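You operate a simulated robot arm through the tools that you are given. There is no shell and no other tool.

The job below is to be done with a simulated two-armed robot. You get a single attempt, and the scene is never put back.

Task
Press home the loose little white cap, then stand its can in the low green tray.
Fine: the can waits in the green press: slide in, orange lever down; leave the slide out; the other loose caps stay as they are, the other cans stay where they are. Set down upright: what you pick out.

It is judged by the outcome, as a careful person would: the job done as asked, and still so three seconds after it is handed in. It fails if anything else is knocked over, pushed out of place, dropped, spilled or broken. A push-on lid holds only when it is set on centred and level and pressed home; a screw cap is set on level and turned clockwise until tight.

Robot
Two 7-joint arms with two-finger parallel grippers on one trunk that stands fixed in place. Base frame: the origin is at the foot of the trunk, x ahead of it, y to its left, z up. Units: mm, rad, N and s.
The left shoulder is at [-63, 119, 881], the right one opposite. With the tool pointing down near the work surface each hand reaches from about 120 to 600 mm from the base axis, measured 20 degrees to its own side. Payload 3.43 kg a hand.
The TCP of each hand is the grasp point between the finger pads, 30 mm short of the fingertips. In the tool frame z runs along the fingers and y along their closing line. Largest opening 94 mm; finger width 28, thickness 10; the body of the gripper, 50 by 96 mm, starts 55 mm behind the TCP.
Orientation is that of the tool frame in the base frame, as a unit quaternion [x, y, z, w]. With the fingers straight down and closing along the base's y, the tool's x points along the base's -x, its y along +y and its z along -z.

Tools
- The arms move only by the tool step_arm. It takes "left_rows", "right_rows" or both (then of equal length, played together; a hand with none holds still); each is a list of rows, each a list of 7 numbers: the gripper command, from -1 (fully open) to 1 (shut), values between in proportion, then the shift along the base's x, y, z in mm, then the turn, a rotation vector about the base's x, y, z in rad. In form: [[grip, x, y, z, wx, wy, wz], ...]. A call has 1 to 20 rows; each row shifts and turns the commanded pose from where the row before left it. Rows are played at 5 a second. More than 50 mm and 0.15 rad between two rows, or a gripper value outside its range, and nothing of the call is played. A pose out of reach is approached as far as the arm can. The call stops where the force on the tool passes 50 N (or 10 N more than at its start, if that is more) or the arm is blocked; 0.2 s more then pass. Each finger travels about 153 mm/s and halts on what it meets, pressing with about 35 N; the grip force reading is that of the motor and also rises with nothing between the fingers. The clock runs only during rows and for 0.2 s after the last one: add rows that do not move to give the fingers time. The reply holds the time, the measured pose of the TCP, the force on the tool along the base axes, the opening and the grip force, in the units named above and with some noise, with the torque about the TCP (base axes, N m) and any sound that the robot's microphone picked up, and new pictures: "pictures" is both (left out), scene, wrist or none (wrist: the cameras of the hands that moved).
- Cameras (640 x 400 px; columns grow to the right, rows downward): "scene" is now at [10.6, 48.2, 1607.1]; the picture's right is [0.64, -0.76, 0.00], its down [-0.54, -0.45, -0.71] and it looks along [0.54, 0.46, -0.71] (base axes); focal length 315 px, centre (320, 200). "left" rides on the left gripper at [76, -14, -103] in its tool frame; the picture's right is [0.18, 0.98, 0.00], its down [-0.75, 0.14, -0.64] and it looks along [-0.63, 0.12, 0.77] (tool axes); focal length 243 px, centre (320, 200). "right" rides on the right gripper at [76, 14, -102] in its tool frame; the picture's right is [-0.18, 0.98, 0.00], its down [-0.75, -0.14, -0.64] and it looks along [-0.63, -0.12, 0.77] (tool axes); focal length 243 px, centre (320, 200). There is no depth. A picture from a camera that has moved, and an enlarged one, comes with that camera's place and axes in the base frame and with its lens. The place of the scene camera against the robot may be out by one fixed shift of up to 18 mm in any direction.
- lift_body(by): moves the trunk up (or, below 0, down) by that many mm; the arms and the scene camera ride with it, the base frame stays. It gives what a move gives, with no picture.
- pan_tilt(pan, tilt): turns the head with the scene camera to pan (to the left, within 2.496 rad either way) and tilt (down, from -0.506 to 1.204), counted from straight ahead of the robot (the tilt from the chest, where the trunk bows). It gives what a move gives, and a new picture of the scene camera.
- close_up(camera, box): a new picture of the part [left, top, right, bottom] of that camera's present view, enlarged. It takes no simulated time.
- job_done(): hands the job in; it is judged then, once.

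Nothing tells you positions but the pictures and the camera data. Unless the task says otherwise, let go and move clear before handing in.

The tools are called after "Request:" as name(argument=value, ...) on one line, values as JSON. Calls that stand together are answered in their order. step_arm: Moves the arms, as the interface text tells. Its arguments: {"type":"object","properties":{"left_rows":{"type":"array"},"right_rows":{"type":"array"},"pictures":{"type":"string","enum":["both","scene","wrist","none"]}},"required":[]} The other tools are called the same way: lift_body (by) moves the trunk up or down; pan_tilt (pan, tilt) turns the head that bears the scene camera; close_up (camera, box) takes an enlarged picture of a part of a camera's view; job_done () hands the job in.

At the start:

```text
clock: 0.0
left_position: [243.9, 269.6, 1268.4]
left_orientation: [0.0, 1.0, 0.0, 0.0]
left_force: [0.0, 0.0, -0.2]
left_moment: [0.02, -0.01, -0.02]
left_grip_width: 93.9
left_finger_force: 0.1
right_position: [294.3, 43.7, 1268.4]
right_orientation: [0.0, 1.0, 0.0, 0.0]
right_force: [0.9, 0.4, -0.3]
right_moment: [0.0, -0.02, 0.0]
right_grip_width: 93.8
right_finger_force: 0.1
trunk travel left (down, up): [-303.0, 33.0]
head pan, tilt (commanded): [0.702, 0.784]
```

scene: 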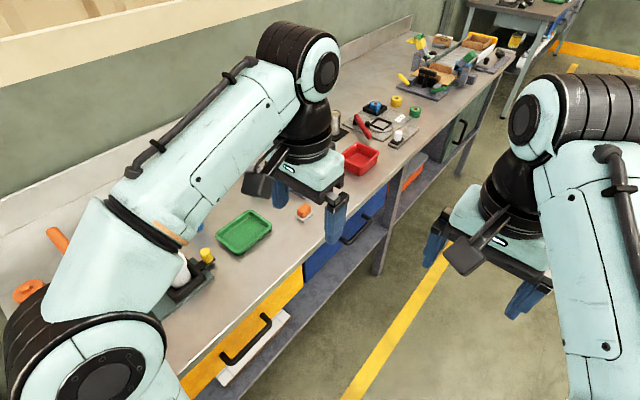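
right: 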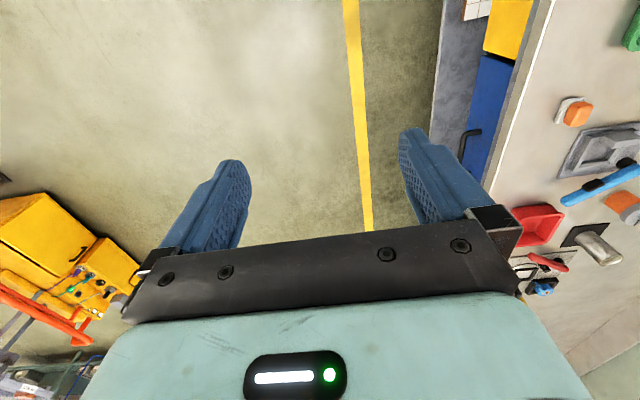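
left: 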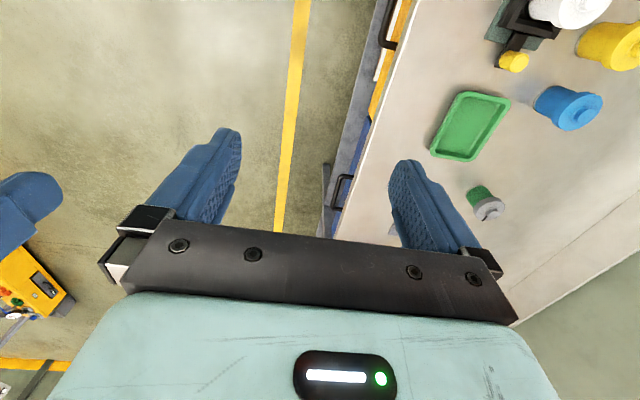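

The bench runs along the robot's left, with a low green tray, several cans and something like a press near the left end. I'll look around more closely before moving anything.

Request:
close_up(camera="scene", box=[100, 150, 360, 312])

Request:
close_up(camera="left", box=[400, 0, 640, 150])

Request:
pan_tilt(pan=1.4, tilt=0.85)

```text
2.46 times, centred on (230, 231) of scene
camera zoom: at [10.6, 48.2, 1607.1], right [0.64, -0.76, 0.0], down [-0.54, -0.45, -0.71], along [0.54, 0.46, -0.71], focal length 775 px, centre (542, 124)
```

zoom: 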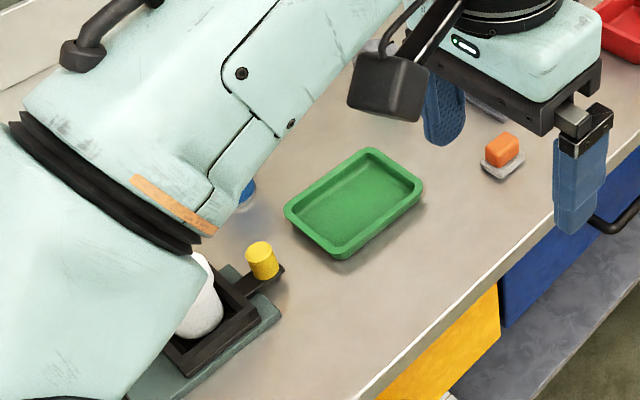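

```text
2.67 times, centred on (520, 75) of left
camera zoom: at [166.1, 255.8, 1370.9], right [-0.18, 0.98, 0.0], down [0.75, 0.14, 0.64], along [0.63, 0.12, -0.77], focal length 647 px, centre (-213, 533)
```

zoom: 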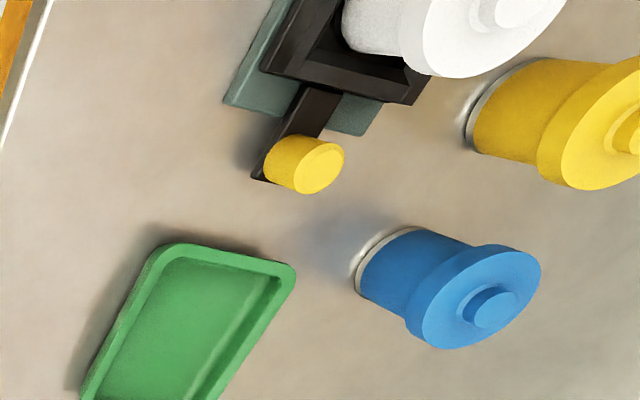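

```text
clock: 1.1
left_position: [243.7, 269.8, 1266.9]
left_orientation: [0.001, 1.0, 0.0, 0.001]
left_force: [-0.6, 0.2, 0.8]
left_moment: [-0.05, -0.01, 0.0]
left_grip_width: 93.9
left_finger_force: 0.0
right_position: [295.1, 42.3, 1268.2]
right_orientation: [0.0, 1.0, 0.0, 0.001]
right_force: [0.2, -0.3, 0.3]
right_moment: [0.04, 0.03, -0.01]
right_grip_width: 94.0
right_finger_force: 0.0
trunk travel left (down, up): [-303.0, 33.0]
head pan, tilt (commanded): [1.4, 0.85]
camera scene: at [-38.2, 72.7, 1601.8], right [0.99, -0.17, 0.0], down [-0.13, -0.74, -0.66], along [0.11, 0.65, -0.75], focal length 315 px, centre (320, 200)
```

scene: 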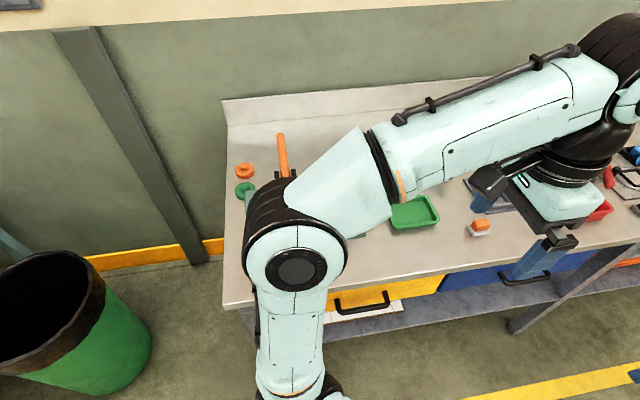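

The bench top seems to be at about z≈915, with the low green tray near (300, 575). The left forearm hides the press, so I'll turn the left hand to look along the bench with its wrist camera.

Request:
step_arm(left_rows=[[-1, 0, 0, 10, 0, 0, 0.14], [-1, 0, 0, 10, 0, 0, 0.14], [-1, 0, 0, 10, 0, 0, 0.14], [-1, 0, 0, 10, 0, 0, 0.14], [-1, 0, 0, 0, 0, 0, 0.14], [-1, 0, 0, 0, 0, 0, 0.14], [-1, 0, 0, 0, 0, 0, 0.14], [-1, 0, 0, 0, 0, 0, 0.14]], pictures="both")

```text
clock: 2.9
left_position: [266.7, 259.4, 1303.4]
left_orientation: [-0.461, 0.887, 0.007, 0.011]
left_force: [0.0, -0.5, 0.1]
left_moment: [0.02, -0.04, 0.01]
left_grip_width: 93.8
left_finger_force: 0.1
left hand out of reach, approached as far as the arm can: row 4, 5
right_position: [292.8, 42.8, 1268.0]
right_orientation: [0.001, 1.0, 0.0, 0.001]
right_force: [0.2, -0.2, -0.9]
right_moment: [0.02, 0.01, -0.01]
right_grip_width: 94.0
right_finger_force: 0.0
trunk travel left (down, up): [-303.0, 33.0]
head pan, tilt (commanded): [1.4, 0.85]
camera scene: at [-39.0, 71.9, 1601.7], right [0.99, -0.17, 0.0], down [-0.13, -0.74, -0.66], along [0.11, 0.65, -0.75], focal length 315 px, centre (320, 200)
camera left: at [230.9, 186.7, 1405.0], right [-0.91, 0.42, 0.0], down [0.31, 0.68, 0.66], along [0.28, 0.6, -0.75], focal length 243 px, centre (320, 200)
```

scene: 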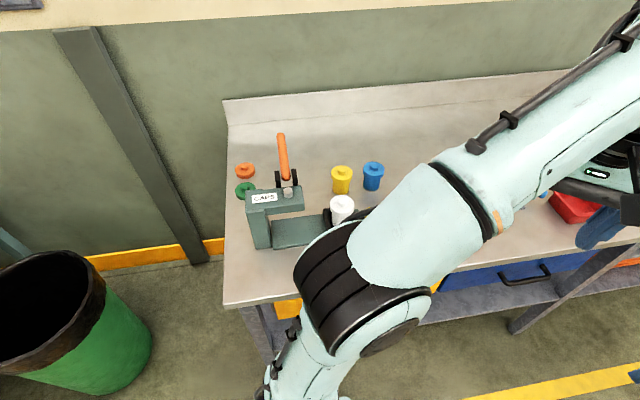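
left: 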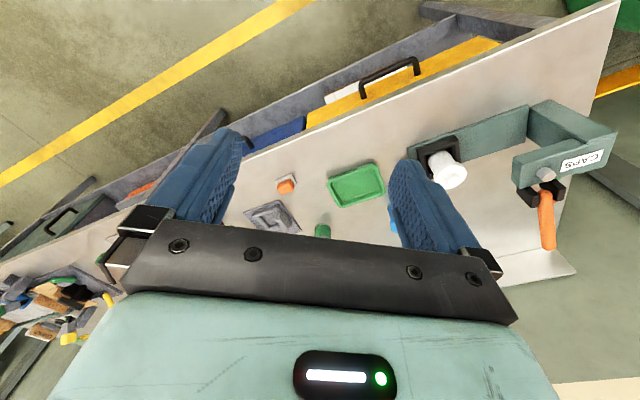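

The press ("CAPS") is now in view at the left end of the bench: its orange lever is up, and the white can sits in the drawn-out slide. I'll enlarge the views.

Request:
close_up(camera="scene", box=[215, 110, 435, 248])

Request:
close_up(camera="left", box=[380, 80, 640, 242])

Request:
close_up(camera="left", box=[220, 130, 420, 255])

```text
2.90 times, centred on (325, 179) of scene
camera zoom: at [-39.0, 71.9, 1601.7], right [0.99, -0.17, 0.0], down [-0.13, -0.74, -0.66], along [0.11, 0.65, -0.75], focal length 913 px, centre (306, 261)
```

zoom: 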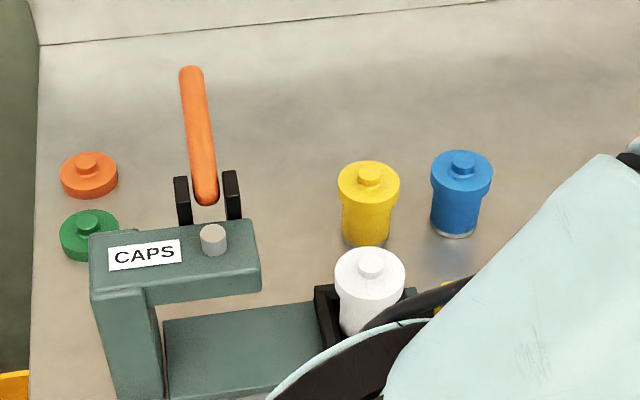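

```text
2.46 times, centred on (510, 161) of left
camera zoom: at [230.9, 186.7, 1405.0], right [-0.91, 0.42, 0.0], down [0.31, 0.68, 0.66], along [0.28, 0.6, -0.75], focal length 597 px, centre (-148, 296)
```

zoom: 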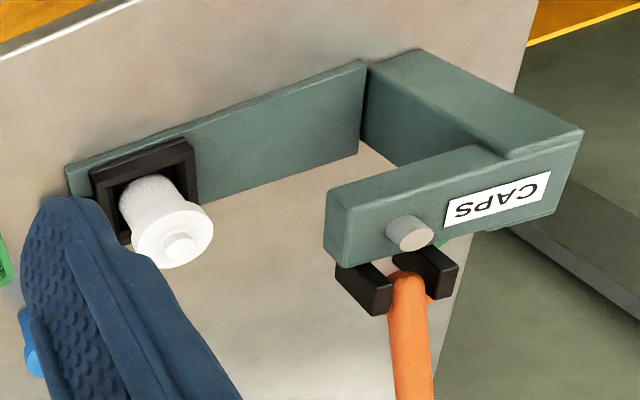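

```text
3.20 times, centred on (320, 192) of left
camera zoom: at [230.9, 186.7, 1405.0], right [-0.91, 0.42, 0.0], down [0.31, 0.68, 0.66], along [0.28, 0.6, -0.75], focal length 776 px, centre (320, 224)
```

zoom: 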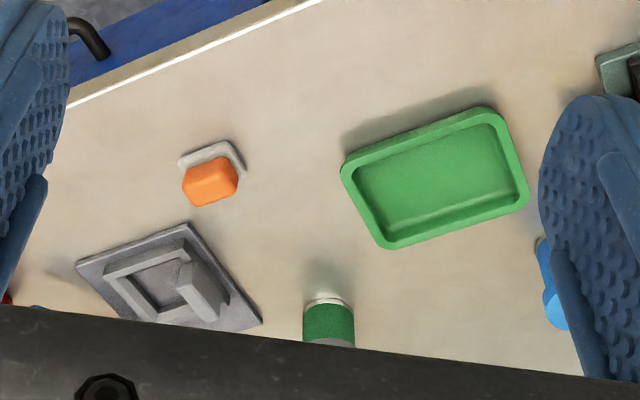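

The press lies with its ram near (-30, 584), its can near (105, 584), and its lever leaning up and back towards the wall. I'll bring the left hand nearer and turn it further, so I can measure all this accurately.

Request:
step_arm(left_rows=[[-1, -10, 15, -15, 0, 0, 0.1], [-1, -10, 15, -15, 0, 0, 0.1], [-1, -10, 15, -15, 0, 0, 0.1], [-1, -10, 15, -15, 0, 0, 0.1], [-1, -10, 15, -15, 0, 0, 0.1], [-1, -10, 15, -15, 0, 0, 0.1], [-1, 0, 0, 0, 0, 0, 0], [-1, 0, 0, 0, 0, 0, 0]], pictures="both")

```text
clock: 4.7
left_position: [206.8, 348.6, 1213.5]
left_orientation: [-0.702, 0.713, 0.009, 0.008]
left_force: [-0.3, -0.4, 0.4]
left_moment: [0.0, -0.03, 0.0]
left_grip_width: 93.8
left_finger_force: 0.0
right_position: [294.6, 43.3, 1266.9]
right_orientation: [0.0, 1.0, 0.0, 0.0]
right_force: [-0.2, 0.7, -0.4]
right_moment: [0.0, -0.01, -0.01]
right_grip_width: 94.1
right_finger_force: 0.0
trunk travel left (down, up): [-303.0, 33.0]
head pan, tilt (commanded): [1.4, 0.85]
camera scene: at [-38.4, 72.9, 1601.7], right [0.99, -0.17, 0.0], down [-0.13, -0.74, -0.66], along [0.11, 0.65, -0.75], focal length 315 px, centre (320, 200)
camera left: at [218.7, 269.4, 1314.7], right [-0.99, -0.17, 0.0], down [-0.13, 0.74, 0.66], along [-0.11, 0.65, -0.75], focal length 243 px, centre (320, 200)
```

scene: 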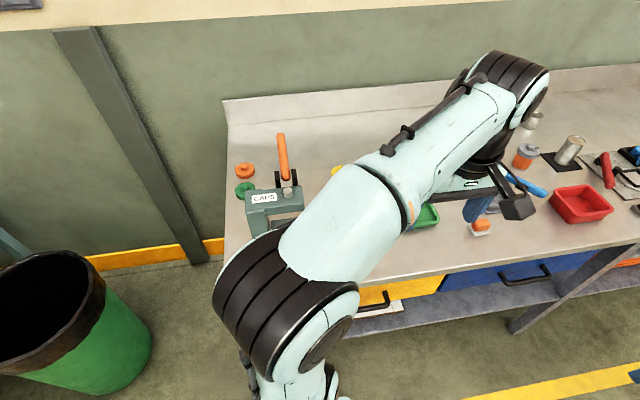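
left: 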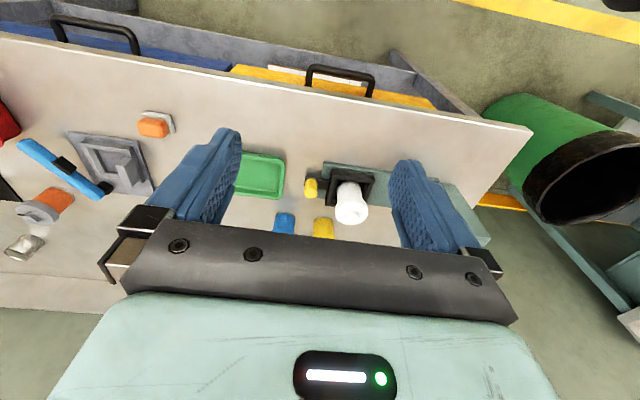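

The hand now faces the bench squarely, and the tray, slide knob, can and press are all visible. I'll enlarge these.

Request:
close_up(camera="left", box=[220, 130, 420, 255])

Request:
close_up(camera="left", box=[0, 80, 260, 242])

```text
3.20 times, centred on (320, 192) of left
camera zoom: at [218.7, 269.4, 1314.7], right [-0.99, -0.17, 0.0], down [-0.13, 0.74, 0.66], along [-0.11, 0.65, -0.75], focal length 776 px, centre (320, 224)
```

zoom: 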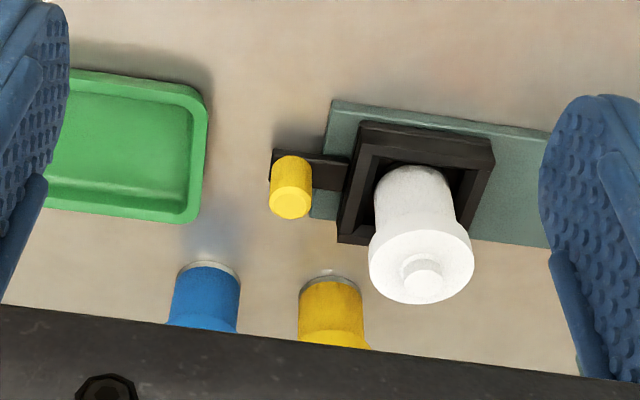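

```text
2.46 times, centred on (130, 161) of left
camera zoom: at [218.7, 269.4, 1314.7], right [-0.99, -0.17, 0.0], down [-0.13, 0.74, 0.66], along [-0.11, 0.65, -0.75], focal length 597 px, centre (788, 296)
```

zoom: 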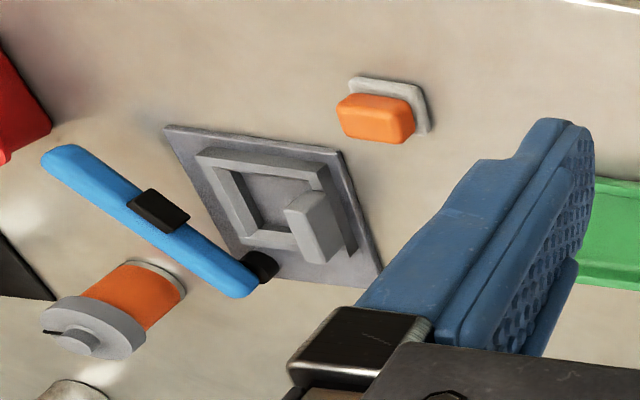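

My depth estimates need a wider baseline. I'll shift the left hand sideways along -x, keeping its orientation, and take the same view again.

Request:
step_arm(left_rows=[[-1, -30, 10, 0, 0, 0, 0], [-1, -40, 10, 0, 0, 0, 0], [-1, -40, 10, 0, 0, 0, 0], [-1, -40, 10, 0, 0, 0, 0], [-1, -30, 10, 0, 0, 0, 0], [-1, -20, 0, 0, 0, 0, 0], [-1, 0, 0, 0, 0, 0, 0], [-1, 0, 0, 0, 0, 0, 0]], pictures="both")

```text
clock: 6.5
left_position: [6.3, 398.8, 1213.7]
left_orientation: [-0.7, 0.714, 0.01, 0.008]
left_force: [0.6, -0.4, 0.4]
left_moment: [0.0, 0.02, -0.01]
left_grip_width: 94.1
left_finger_force: 0.1
right_position: [294.4, 42.4, 1267.3]
right_orientation: [0.001, 1.0, 0.0, 0.0]
right_force: [0.5, 0.3, 0.0]
right_moment: [0.02, 0.03, 0.01]
right_grip_width: 94.1
right_finger_force: 0.0
trunk travel left (down, up): [-303.0, 33.0]
head pan, tilt (commanded): [1.4, 0.85]
camera scene: at [-38.5, 72.6, 1601.7], right [0.99, -0.17, 0.0], down [-0.13, -0.74, -0.66], along [0.11, 0.65, -0.75], focal length 315 px, centre (320, 200)
camera left: at [16.9, 320.5, 1315.0], right [-0.99, -0.17, 0.0], down [-0.13, 0.74, 0.66], along [-0.11, 0.65, -0.75], focal length 243 px, centre (320, 200)
```

scene: 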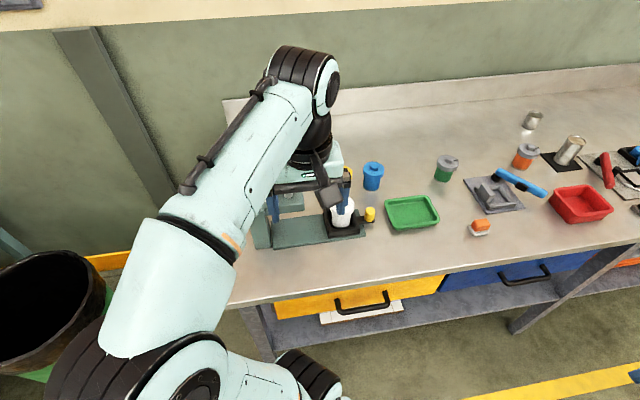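
left: 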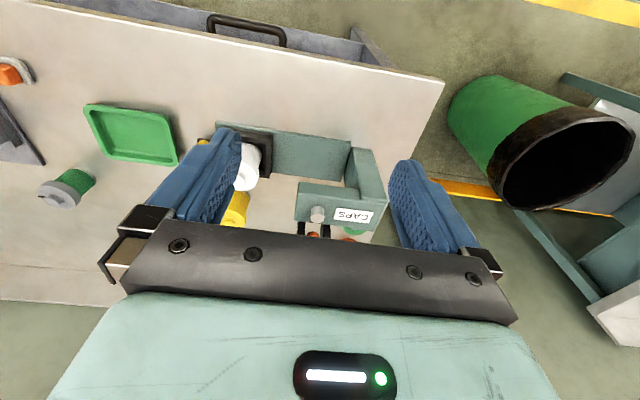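

Request:
close_up(camera="left", box=[180, 110, 420, 260])

Request:
close_up(camera="left", box=[20, 80, 220, 205])

Request:
close_up(camera="scene", box=[240, 140, 480, 290])

Request:
close_up(camera="scene", box=[420, 90, 640, 228])

```text
2.67 times, centred on (300, 185) of left
camera zoom: at [16.9, 320.5, 1315.0], right [-0.99, -0.17, 0.0], down [-0.13, 0.74, 0.66], along [-0.11, 0.65, -0.75], focal length 647 px, centre (373, 240)
```

zoom: 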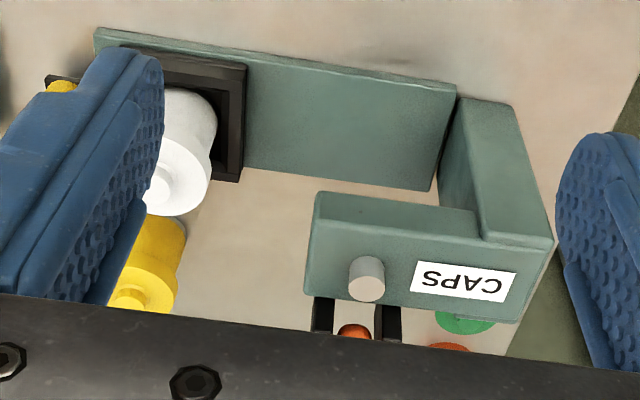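

```text
3.20 times, centred on (120, 142) of left
camera zoom: at [16.9, 320.5, 1315.0], right [-0.99, -0.17, 0.0], down [-0.13, 0.74, 0.66], along [-0.11, 0.65, -0.75], focal length 776 px, centre (960, 384)
```

zoom: 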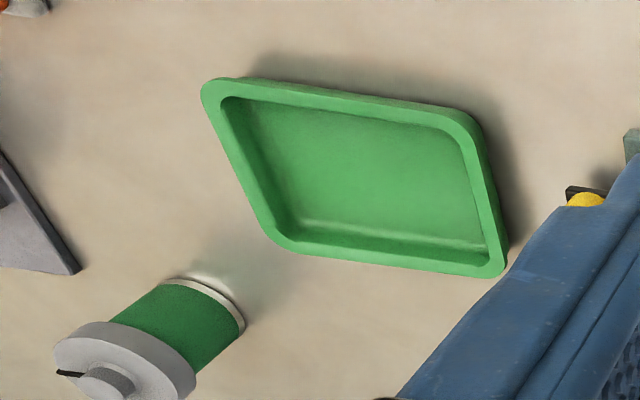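

```text
2.67 times, centred on (360, 215) of scene
camera zoom: at [-38.5, 72.6, 1601.7], right [0.99, -0.17, 0.0], down [-0.13, -0.74, -0.66], along [0.11, 0.65, -0.75], focal length 840 px, centre (213, 160)
```

zoom: 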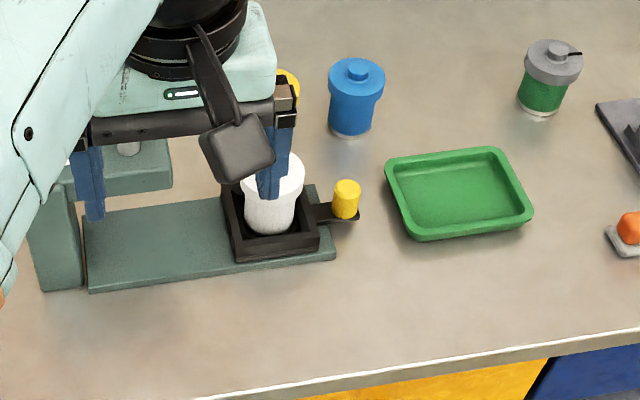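

```text
2.90 times, centred on (530, 159) of scene
camera zoom: at [-38.5, 72.6, 1601.7], right [0.99, -0.17, 0.0], down [-0.13, -0.74, -0.66], along [0.11, 0.65, -0.75], focal length 913 px, centre (-289, 319)
```

zoom: 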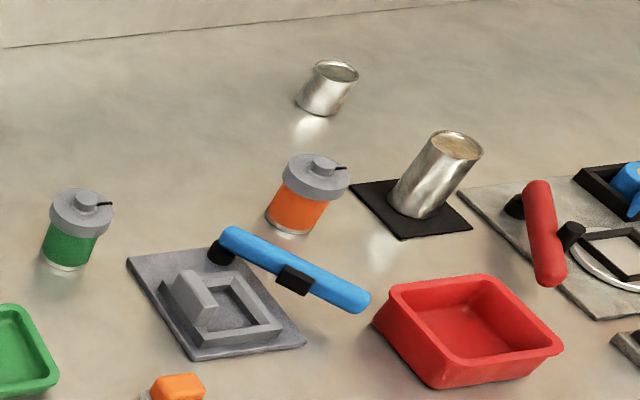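

Bench top ≈ 900, slide knob ≈ (186, 581) with its top near 943, can ≈ (105, 583), ram ≈ (-30, 584), tray centre ≈ (295, 570). I'll bring the left hand above the yellow slide knob, leaning back so it stays clear of the press arm, with the fingers closing along y.

Request:
step_arm(left_rows=[[-1, 21, 10, -8, 0, 0, -0.13], [-1, 21, 10, -8, 0, 0, -0.13], [-1, 21, 10, -8, 0, 0, -0.13], [-1, 21, 10, -8, 0, 0, -0.13], [-1, 21, 10, -8, 0, 0, -0.13], [-1, 21, 10, -8, 0, 0, -0.13], [-1, 21, 10, -8, 0, 0, -0.13], [-1, 21, 10, -8, 0, 0, -0.13], [-1, 21, 10, -8, 0, 0, -0.13], [-1, 21, 10, -8, 0, 0, -0.13], [-1, 21, 10, -8, 0, 0, -0.13], [-1, 21, 10, -8, 0, 0, -0.13], [-1, 0, 0, 0, 0, 0, 0], [-1, 0, 0, 0, 0, 0, 0]], pictures="both")

```text
clock: 9.5
left_position: [259.6, 519.0, 1116.5]
left_orientation: [0.004, 1.0, 0.001, 0.012]
left_force: [0.6, -0.3, -0.4]
left_moment: [0.02, -0.04, 0.0]
left_grip_width: 93.7
left_finger_force: 0.1
right_position: [295.3, 44.1, 1268.0]
right_orientation: [0.0, 1.0, 0.0, 0.0]
right_force: [0.5, 0.0, -0.5]
right_moment: [0.01, 0.01, 0.02]
right_grip_width: 94.2
right_finger_force: 0.0
trunk travel left (down, up): [-303.0, 33.0]
head pan, tilt (commanded): [1.4, 0.85]
camera scene: at [-37.9, 73.0, 1601.8], right [0.99, -0.17, 0.0], down [-0.13, -0.74, -0.66], along [0.11, 0.65, -0.75], focal length 315 px, centre (320, 200)
camera left: at [179.6, 504.2, 1217.6], right [-0.18, 0.98, 0.0], down [0.74, 0.14, 0.66], along [0.65, 0.11, -0.75], focal length 243 px, centre (320, 200)
```

scene: 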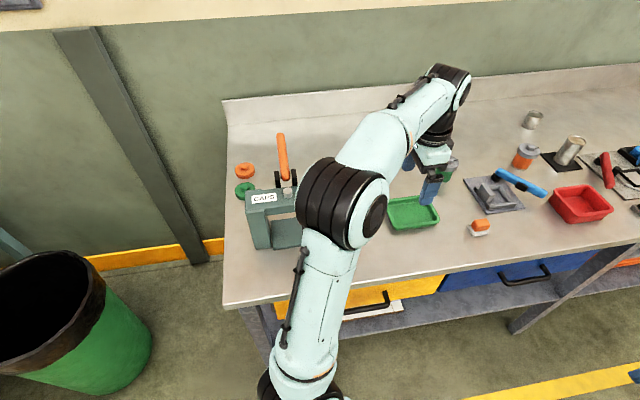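
left: 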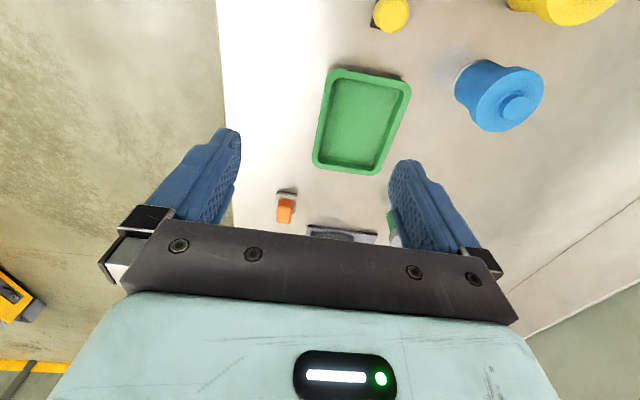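

From this view the tray spans x 247–375 and y 525–623, so its centre is about (311, 574), and the slide knob is near (186, 571). I'll lean the hand back about 40° and come to a hover point beside the knob.

Request:
step_arm(left_rows=[[-1, 0, 9, -10, 0, 0.12, 0], [-1, 0, 9, -10, 0, 0.12, 0], [-1, 0, 9, -10, 0, 0.12, 0], [-1, 0, 9, -10, 0, 0.12, 0], [-1, 0, 9, -10, 0, 0.12, 0], [-1, 0, 9, -10, 0, 0.12, 0], [-1, 0, 0, -10, 0, 0, 0], [-1, 0, 0, 0, 0, 0, 0], [-1, 0, 0, 0, 0, 0, 0]], pictures="both")

```text
clock: 11.5
left_position: [253.9, 548.4, 1050.9]
left_orientation: [0.004, 0.94, 0.001, -0.341]
left_force: [0.0, -0.2, -0.7]
left_moment: [0.0, 0.01, -0.04]
left_grip_width: 93.9
left_finger_force: 0.1
left hand out of reach, approached as far as the arm can: row 6
right_position: [293.6, 44.0, 1268.8]
right_orientation: [0.0, 1.0, 0.0, 0.0]
right_force: [0.6, 0.6, 1.0]
right_moment: [0.0, -0.01, -0.02]
right_grip_width: 94.5
right_finger_force: 0.0
trunk travel left (down, up): [-303.0, 33.0]
head pan, tilt (commanded): [1.4, 0.85]
camera scene: at [-38.6, 72.9, 1601.7], right [0.99, -0.17, 0.0], down [-0.13, -0.74, -0.66], along [0.11, 0.65, -0.75], focal length 315 px, centre (320, 200)
camera left: at [260.8, 534.5, 1179.0], right [-0.14, 0.98, 0.12], down [0.99, 0.14, 0.01], along [-0.01, 0.12, -0.99], focal length 243 px, centre (320, 200)
```

scene: 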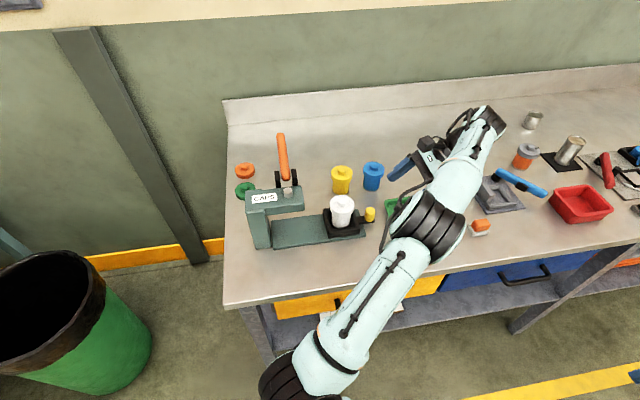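
left: 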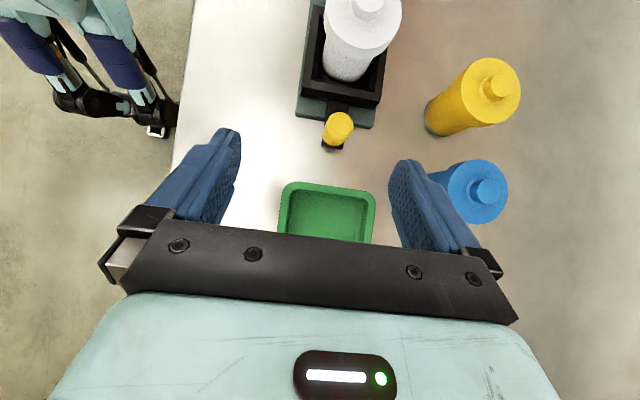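

In the tilted view the knob lies at about (187, 568) with its top near z 960, and the ram at about (-21, 571). That gives a slide travel of roughly 130 mm. I'll move closer to the knob and check the alignment.

Request:
step_arm(left_rows=[[-1, -8, 5, -20, 0, 0, 0], [-1, -8, 5, -20, 0, 0, 0], [-1, -8, 5, -20, 0, 0, 0], [-1, 0, 0, 0, 0, 0, 0], [-1, 0, 0, 0, 0, 0, 0]], pictures="both")

```text
clock: 12.7
left_position: [231.7, 563.5, 992.3]
left_orientation: [0.004, 0.94, 0.0, -0.341]
left_force: [1.2, 0.1, -0.6]
left_moment: [-0.02, 0.0, 0.01]
left_grip_width: 93.9
left_finger_force: 0.1
right_position: [294.2, 42.5, 1266.8]
right_orientation: [0.0, 1.0, -0.001, 0.0]
right_force: [0.4, -0.3, -0.1]
right_moment: [0.02, -0.04, -0.01]
right_grip_width: 94.1
right_finger_force: 0.2
trunk travel left (down, up): [-303.0, 33.0]
head pan, tilt (commanded): [1.4, 0.85]
camera scene: at [-38.3, 72.9, 1601.7], right [0.99, -0.17, 0.0], down [-0.13, -0.74, -0.66], along [0.11, 0.65, -0.75], focal length 315 px, centre (320, 200)
camera left: at [237.0, 549.3, 1119.5], right [-0.14, 0.98, 0.12], down [0.99, 0.14, 0.01], along [-0.01, 0.12, -0.99], focal length 243 px, centre (320, 200)
```

scene: 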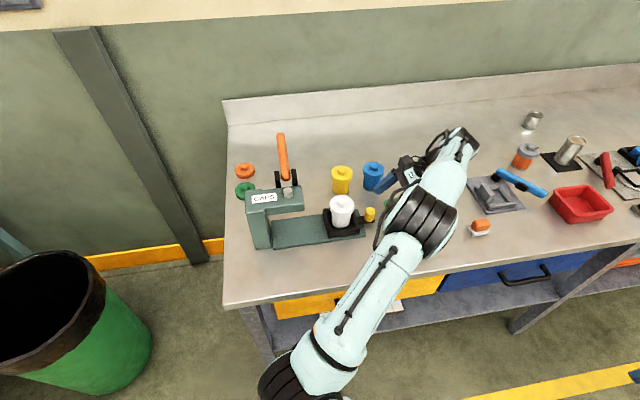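
left: 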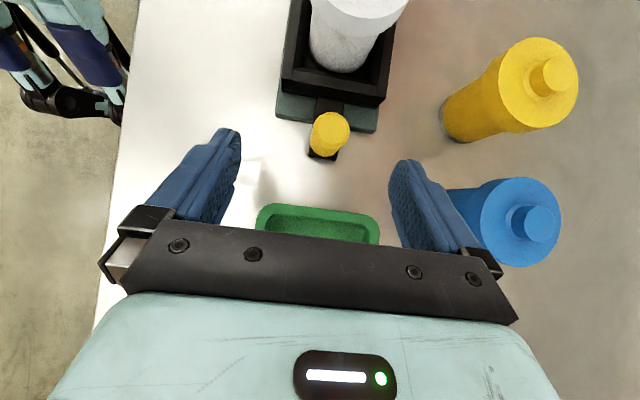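

The knob is centred at about (188, 569), between the open fingers, and clear of the blue can. I'll move in to the gripping position and check before closing.

Request:
step_arm(left_rows=[[-1, -11, 2, -13, 0, 0, 0], [-1, -11, 2, -13, 0, 0, 0], [-1, -11, 1.5, -13, 0, 0, 0], [-1, 0, 0, 0, 0, 0, 0]], pictures="wrist")

Request:
close_up(camera="scene", box=[230, 120, 470, 270])

```text
clock: 13.7
left_position: [197.3, 569.2, 952.8]
left_orientation: [0.002, 0.94, -0.001, -0.342]
left_force: [0.3, 0.4, -0.6]
left_moment: [-0.01, 0.0, 0.01]
left_grip_width: 94.1
left_finger_force: 0.1
right_position: [294.5, 43.1, 1268.1]
right_orientation: [0.0, 1.0, 0.0, 0.0]
right_force: [-0.2, -0.4, 0.7]
right_moment: [-0.01, -0.01, 0.0]
right_grip_width: 93.8
right_finger_force: 0.1
trunk travel left (down, up): [-303.0, 33.0]
head pan, tilt (commanded): [1.4, 0.85]
camera left: at [203.3, 556.3, 1080.1], right [-0.14, 0.98, 0.12], down [0.99, 0.14, 0.01], along [-0.01, 0.12, -0.99], focal length 243 px, centre (320, 200)
```

left: 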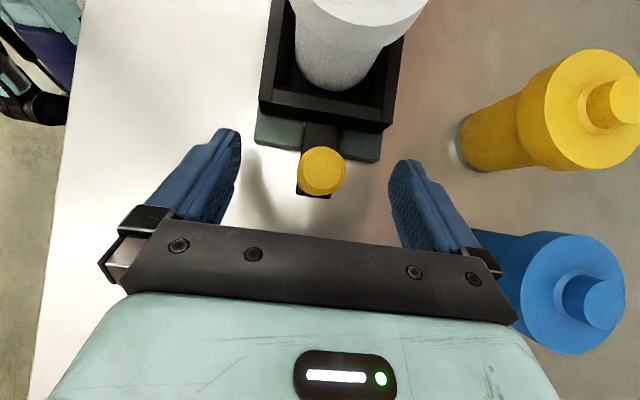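

```text
2.67 times, centred on (350, 195) of scene
camera zoom: at [-38.2, 72.6, 1601.8], right [0.99, -0.17, 0.0], down [-0.13, -0.74, -0.66], along [0.11, 0.65, -0.75], focal length 840 px, centre (240, 213)
```

zoom: 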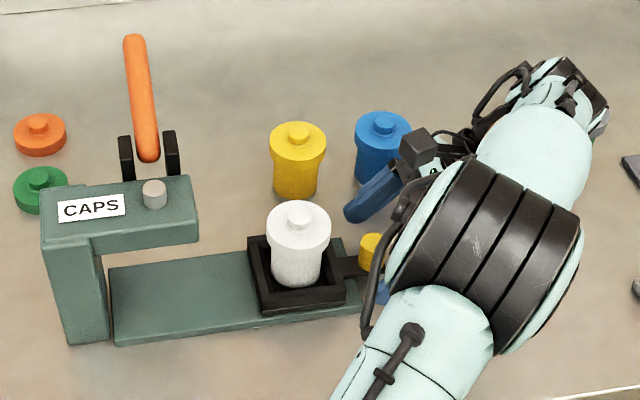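

The knob sits centred between the fingers, and they're clear of the slide frame. I'll close on it.

Request:
step_arm(left_rows=[[0, 0, 0, 0, 0, 0, 0], [1, 0, 0, 0, 0, 0, 0], [1, 0, 0, 0, 0, 0, 0], [1, 0, 0, 0, 0, 0, 0]], pictures="wrist")

```text
clock: 14.7
left_position: [197.6, 569.9, 952.6]
left_orientation: [0.002, 0.94, -0.001, -0.342]
left_force: [-0.9, -3.0, -1.5]
left_moment: [0.62, 0.1, 0.29]
left_grip_width: 24.7
left_finger_force: 45.0
right_position: [294.4, 42.5, 1267.9]
right_orientation: [0.0, 1.0, -0.001, -0.001]
right_force: [-0.2, 0.4, 0.5]
right_moment: [-0.02, -0.01, 0.01]
right_grip_width: 94.1
right_finger_force: 0.1
trunk travel left (down, up): [-303.0, 33.0]
head pan, tilt (commanded): [1.4, 0.85]
camera left: at [203.4, 556.1, 1080.2], right [-0.14, 0.98, 0.12], down [0.99, 0.14, 0.01], along [-0.01, 0.12, -0.99], focal length 243 px, centre (320, 200)
```

left: 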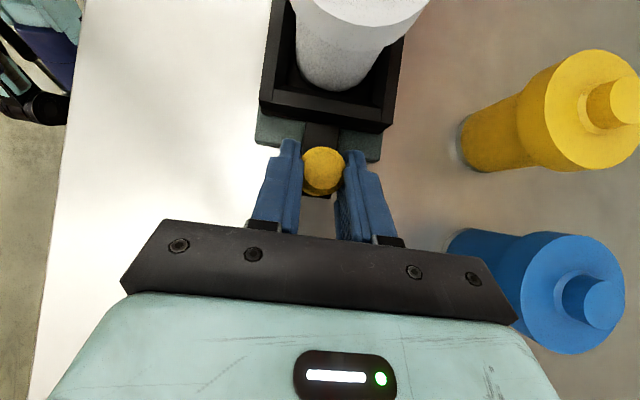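

I have the knob gripped. Now I'll push the slide in slowly along -x so the loose cap isn't disturbed.

Request:
step_arm(left_rows=[[1, -2, 0, 0, 0, 0, 0], [1, -4, 0, 0, 0, 0, 0], [1, -6, 0, 0, 0, 0, 0], [1, -6, 0, 0, 0, 0, 0], [1, -6, 0, 0, 0, 0, 0], [1, -6, 0, 0, 0, 0, 0], [1, -6, 0, 0, 0, 0, 0], [1, -6, 0, 0, 0, 0, 0], [1, -4, 0, 0, 0, 0, 0], [1, -2, 0, 0, 0, 0, 0], [1, 0, 0, 0, 0, 0, 0]], pictures="both")

```text
clock: 17.1
left_position: [148.5, 570.2, 951.8]
left_orientation: [0.003, 0.94, 0.002, -0.341]
left_force: [0.3, 15.0, 30.8]
left_moment: [-0.51, -0.18, 0.31]
left_grip_width: 24.6
left_finger_force: 45.7
right_position: [293.8, 41.7, 1267.5]
right_orientation: [0.0, 1.0, 0.0, 0.001]
right_force: [0.6, 0.5, 0.5]
right_moment: [-0.01, -0.02, 0.02]
right_grip_width: 93.9
right_finger_force: 0.0
trunk travel left (down, up): [-303.0, 33.0]
head pan, tilt (commanded): [1.4, 0.85]
camera scene: at [-39.1, 72.1, 1601.9], right [0.99, -0.17, 0.0], down [-0.13, -0.74, -0.66], along [0.11, 0.65, -0.75], focal length 315 px, centre (320, 200)
camera left: at [155.4, 555.5, 1080.1], right [-0.14, 0.98, 0.12], down [0.99, 0.14, 0.01], along [-0.01, 0.12, -0.99], focal length 243 px, centre (320, 200)
```

scene: 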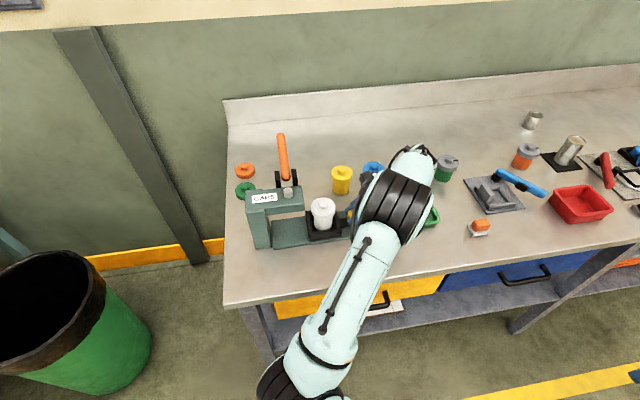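
left: 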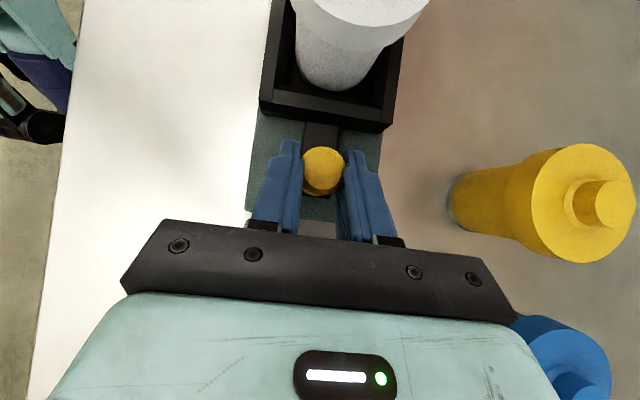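

The slide is moving in smoothly with the can. Some vertical and side force has built up (31 N and 15 N), so I'll relieve it slightly while I continue.

Request:
step_arm(left_rows=[[1, 0, 0.5, 1, 0, 0, 0], [1, -3, 0, 0.3, 0, 0, 0], [1, -5, 0, 0, 0, 0, 0], [1, -5, 0, 0, 0, 0, 0], [1, -5, 0, 0, 0, 0, 0], [1, -2, 0, 0, 0, 0, 0]], pictures="none")

```text
clock: 18.5
left_position: [129.5, 570.9, 952.1]
left_orientation: [0.004, 0.94, -0.001, -0.341]
left_force: [0.3, 11.6, 11.2]
left_moment: [0.93, 0.06, -0.25]
left_grip_width: 24.7
left_finger_force: 45.3
right_position: [294.6, 43.9, 1268.1]
right_orientation: [0.0, 1.0, 0.0, 0.0]
right_force: [-0.1, -0.3, 0.4]
right_moment: [-0.02, 0.01, 0.0]
right_grip_width: 93.9
right_finger_force: 0.0
trunk travel left (down, up): [-303.0, 33.0]
head pan, tilt (commanded): [1.4, 0.85]
```

The forces have eased. I'll keep pushing in.

Request:
step_arm(left_rows=[[1, -2, 0.4, 0.3, 0, 0, 0], [1, -4, 0.2, 0, 0, 0, 0], [1, -6, 0, 0, 0, 0, 0], [1, -6, 0, 0, 0, 0, 0], [1, -6, 0, 0, 0, 0, 0], [1, -6, 0, 0, 0, 0, 0], [1, -4, 0, 0, 0, 0, 0], [1, -2, 0, 0, 0, 0, 0], [1, 0, 0, 0, 0, 0, 0]], pictures="both")

Request:
close_up(camera="scene", box=[230, 120, 470, 270])

```text
clock: 20.5
left_position: [93.5, 569.8, 952.5]
left_orientation: [0.003, 0.94, -0.001, -0.341]
left_force: [0.7, 3.5, 0.3]
left_moment: [0.69, -0.13, 0.08]
left_grip_width: 24.5
left_finger_force: 44.6
right_position: [293.8, 43.3, 1268.2]
right_orientation: [0.0, 1.0, 0.0, 0.0]
right_force: [-0.1, -0.3, 0.4]
right_moment: [0.02, -0.02, 0.01]
right_grip_width: 94.0
right_finger_force: 0.2
trunk travel left (down, up): [-303.0, 33.0]
head pan, tilt (commanded): [1.4, 0.85]
camera scene: at [-38.2, 73.2, 1601.7], right [0.99, -0.17, 0.0], down [-0.13, -0.74, -0.66], along [0.11, 0.65, -0.75], focal length 315 px, centre (320, 200)
camera left: at [100.0, 556.3, 1080.2], right [-0.14, 0.98, 0.11], down [0.99, 0.14, 0.01], along [-0.01, 0.11, -0.99], focal length 243 px, centre (320, 200)
```

scene: 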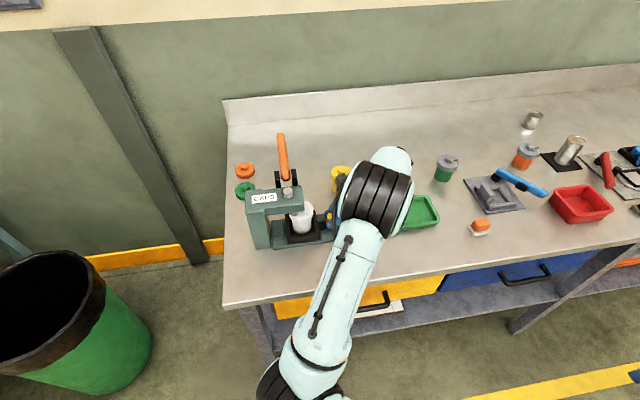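
left: 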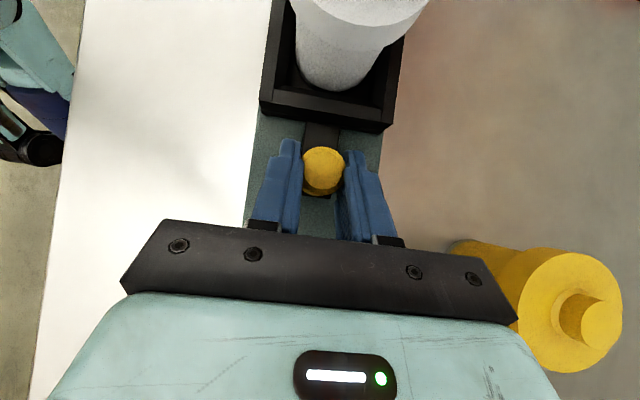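

```text
2.67 times, centred on (350, 195) of scene
camera zoom: at [-38.2, 73.2, 1601.7], right [0.99, -0.17, 0.0], down [-0.13, -0.74, -0.66], along [0.11, 0.65, -0.75], focal length 840 px, centre (240, 213)
```

zoom: 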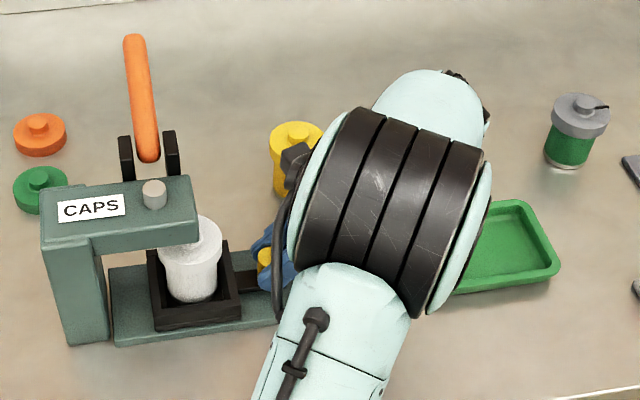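

The can is nearly under the ram. I'll push the last stretch in small steps until I feel the end stop.

Request:
step_arm(left_rows=[[1, -3, 0, 0, 0, 0, 0], [1, -5, 0, 0, 0, 0, 0], [1, -5, 0, 0, 0, 0, 0], [1, -4, 0, 0, 0, 0, 0], [1, -3, 0, 0, 0, 0, 0], [1, -2, 0, 0, 0, 0, 0], [1, 0, 0, 0, 0, 0, 0]], pictures="none")

```text
clock: 22.1
left_position: [72.6, 570.3, 950.7]
left_orientation: [0.003, 0.94, -0.001, -0.341]
left_force: [-1.4, -5.5, -9.5]
left_moment: [1.15, -0.41, -0.04]
left_grip_width: 24.5
left_finger_force: 44.8
right_position: [295.0, 44.0, 1267.3]
right_orientation: [0.0, 1.0, 0.0, -0.001]
right_force: [-0.1, -0.3, 0.1]
right_moment: [0.01, -0.03, -0.05]
right_grip_width: 93.8
right_finger_force: 0.0
trunk travel left (down, up): [-303.0, 33.0]
head pan, tilt (commanded): [1.4, 0.85]
```

Request:
step_arm(left_rows=[[1, -2, 0, -0.3, 0, 0, 0], [1, -2, 0, 0, 0, 0, 0], [1, -2, 0, 0, 0, 0, 0], [1, -2, 0, 0, 0, 0, 0], [1, 0, 0, 0, 0, 0, 0]], pictures="both")

Request:
close_up(camera="scene", box=[230, 120, 390, 220])

```text
clock: 23.3
left_position: [67.2, 569.1, 951.9]
left_orientation: [0.006, 0.94, 0.0, -0.34]
left_force: [17.0, -7.8, -8.1]
left_moment: [0.74, 0.74, 0.29]
left_grip_width: 24.6
left_finger_force: 45.2
right_position: [296.5, 42.8, 1267.4]
right_orientation: [0.0, 1.0, -0.001, 0.0]
right_force: [0.3, -0.1, -0.1]
right_moment: [-0.02, 0.01, -0.02]
right_grip_width: 94.1
right_finger_force: 0.0
trunk travel left (down, up): [-303.0, 33.0]
head pan, tilt (commanded): [1.4, 0.85]
camera scene: at [-35.5, 72.2, 1601.9], right [0.99, -0.17, 0.0], down [-0.13, -0.74, -0.66], along [0.11, 0.65, -0.75], focal length 315 px, centre (320, 200)
camera left: at [73.0, 556.2, 1080.2], right [-0.13, 0.98, 0.11], down [0.99, 0.13, 0.01], along [-0.01, 0.12, -0.99], focal length 243 px, centre (320, 200)
```

scene: 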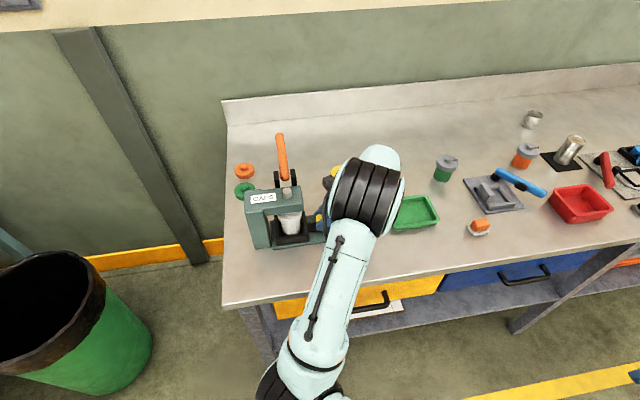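
left: 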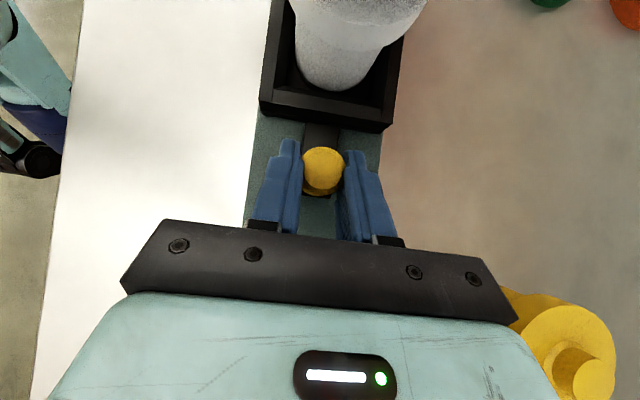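

```text
4.00 times, centred on (310, 170) of scene
camera zoom: at [-35.5, 72.2, 1601.9], right [0.99, -0.17, 0.0], down [-0.13, -0.74, -0.66], along [0.11, 0.65, -0.75], focal length 1260 px, centre (360, 320)
```

zoom: 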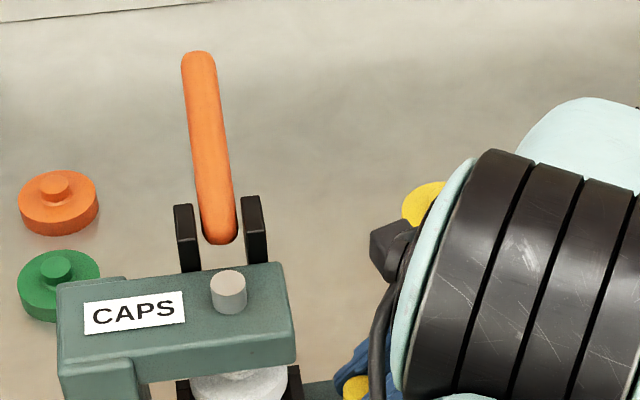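

The slide has hit its stop: 17 N, after 130 mm of travel as predicted. I'll ease off, release the knob and back away along the tool axis.

Request:
step_arm(left_rows=[[1, 2, 0, 0, 0, 0, 0], [-0.3, 0, 0, 0, 0, 0, 0], [-0.3, 0, 0, 0, 0, 0, 0], [-0.3, 8, 0, 10, 0, 0, 0], [-0.3, 16, 0, 20, 0, 0, 0], [-0.3, 20, 0, 25, 0, 0, 0], [-0.3, 20, 0, 25, 0, 0, 0], [-0.3, 10, -10, 25, 0, 0, 0], [-0.3, 0, 0, 0, 0, 0, 0]], pictures="both")

Request:
close_up(camera="left", box=[200, 0, 440, 150])

```text
clock: 25.3
left_position: [139.0, 558.7, 1056.3]
left_orientation: [0.003, 0.94, 0.0, -0.341]
left_force: [0.2, 0.5, -0.1]
left_moment: [0.03, -0.03, 0.02]
left_grip_width: 60.9
left_finger_force: 0.0
right_position: [293.8, 43.5, 1266.6]
right_orientation: [0.0, 1.0, 0.0, 0.0]
right_force: [0.3, 0.8, 0.2]
right_moment: [0.0, 0.03, 0.01]
right_grip_width: 93.9
right_finger_force: 0.1
trunk travel left (down, up): [-303.0, 33.0]
head pan, tilt (commanded): [1.4, 0.85]
camera scene: at [-38.1, 73.2, 1601.7], right [0.99, -0.17, 0.0], down [-0.13, -0.74, -0.66], along [0.11, 0.65, -0.75], focal length 315 px, centre (320, 200)
camera left: at [145.6, 545.5, 1184.2], right [-0.14, 0.98, 0.12], down [0.99, 0.14, 0.01], along [-0.01, 0.12, -0.99], focal length 243 px, centre (320, 200)
```

scene: 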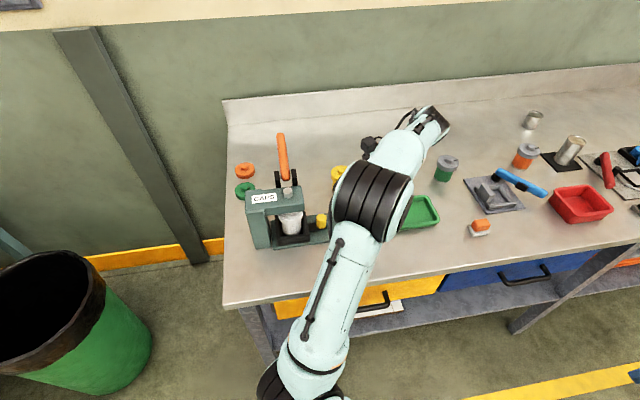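
left: 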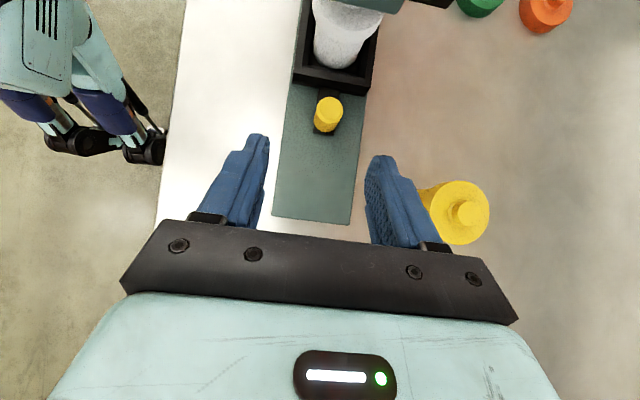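

```text
2.67 times, centred on (320, 75) of left
camera zoom: at [145.6, 545.5, 1184.2], right [-0.14, 0.98, 0.12], down [0.99, 0.14, 0.01], along [-0.01, 0.12, -0.99], focal length 647 px, centre (320, 533)
```

zoom: 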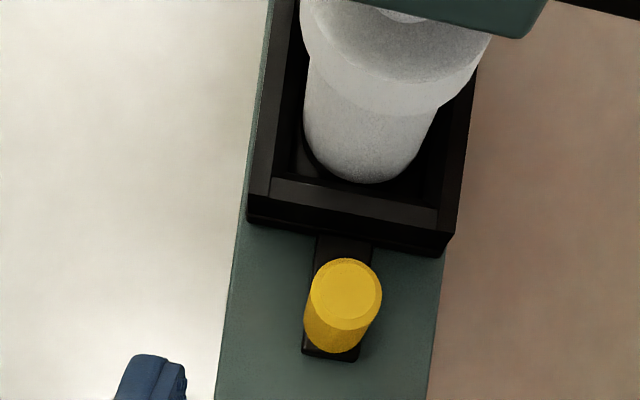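

The slide stayed in and the can stands under the ram. Next I'll raise the hand, straighten it and turn it to look at the lever from above.

Request:
step_arm(left_rows=[[-0.3, 0, -3, 22, 0, -0.115, 0], [-0.3, 0, -3, 22, 0, -0.115, 0], [-0.3, 0, -3, 22, 0, -0.115, 0], [-0.3, 0, -3, 22, 0, -0.115, 0], [-0.3, 0, -3, 22, 0, -0.115, 0], [-0.3, 0, -3, 22, 0, -0.12, 0], [-0.3, -13, 0, 3, 0, 0, 0.13], [-0.3, -13, 0, 3, 0, 0, 0.13], [-0.3, -13, 0, 3, 0, 0, 0.13], [-0.3, -13, 0, 3, 0, 0, 0.13], [-0.3, -13, 0, 3, 0, 0, 0.13], [-0.3, -13, 0, 3, 0, 0, 0.13], [-0.3, -13, 0, 3, 0, 0, 0.13], [-0.3, -13, 0, 3, 0, 0, 0.13], [-0.3, -13, 0, 3, 0, 0, 0.13], [-0.3, -13, 0, 3, 0, 0, 0.13], [-0.3, -13, 0, 3, 0, 0, 0.13], [-0.3, -13, 0, 3, 0, 0, 0.14], [-0.3, 0, 0, 0, 0, 0, 0], [-0.3, 0, 0, 0, 0, 0, 0]], pictures="both")

```text
clock: 29.5
left_position: [-15.5, 540.9, 1226.9]
left_orientation: [-0.705, 0.709, 0.001, -0.002]
left_force: [-0.6, 0.6, -0.5]
left_moment: [0.0, 0.01, 0.03]
left_grip_width: 61.2
left_finger_force: 0.0
right_position: [293.2, 42.6, 1267.6]
right_orientation: [0.0, 1.0, 0.0, 0.0]
right_force: [0.1, 0.3, -0.7]
right_moment: [-0.01, -0.01, -0.01]
right_grip_width: 94.1
right_finger_force: 0.1
trunk travel left (down, up): [-303.0, 33.0]
head pan, tilt (commanded): [1.4, 0.85]
camera scene: at [-38.4, 72.7, 1601.7], right [0.99, -0.17, 0.0], down [-0.13, -0.74, -0.66], along [0.11, 0.65, -0.75], focal length 315 px, centre (320, 200)
camera left: at [-2.5, 465.6, 1329.2], right [-0.98, -0.18, 0.0], down [-0.14, 0.76, 0.64], along [-0.12, 0.63, -0.77], focal length 243 px, centre (320, 200)
```

scene: 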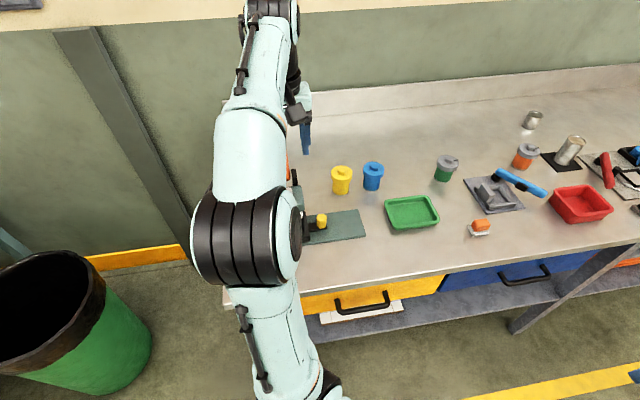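
left: 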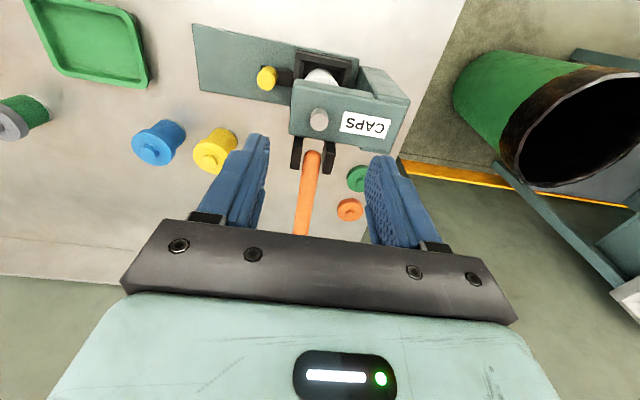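

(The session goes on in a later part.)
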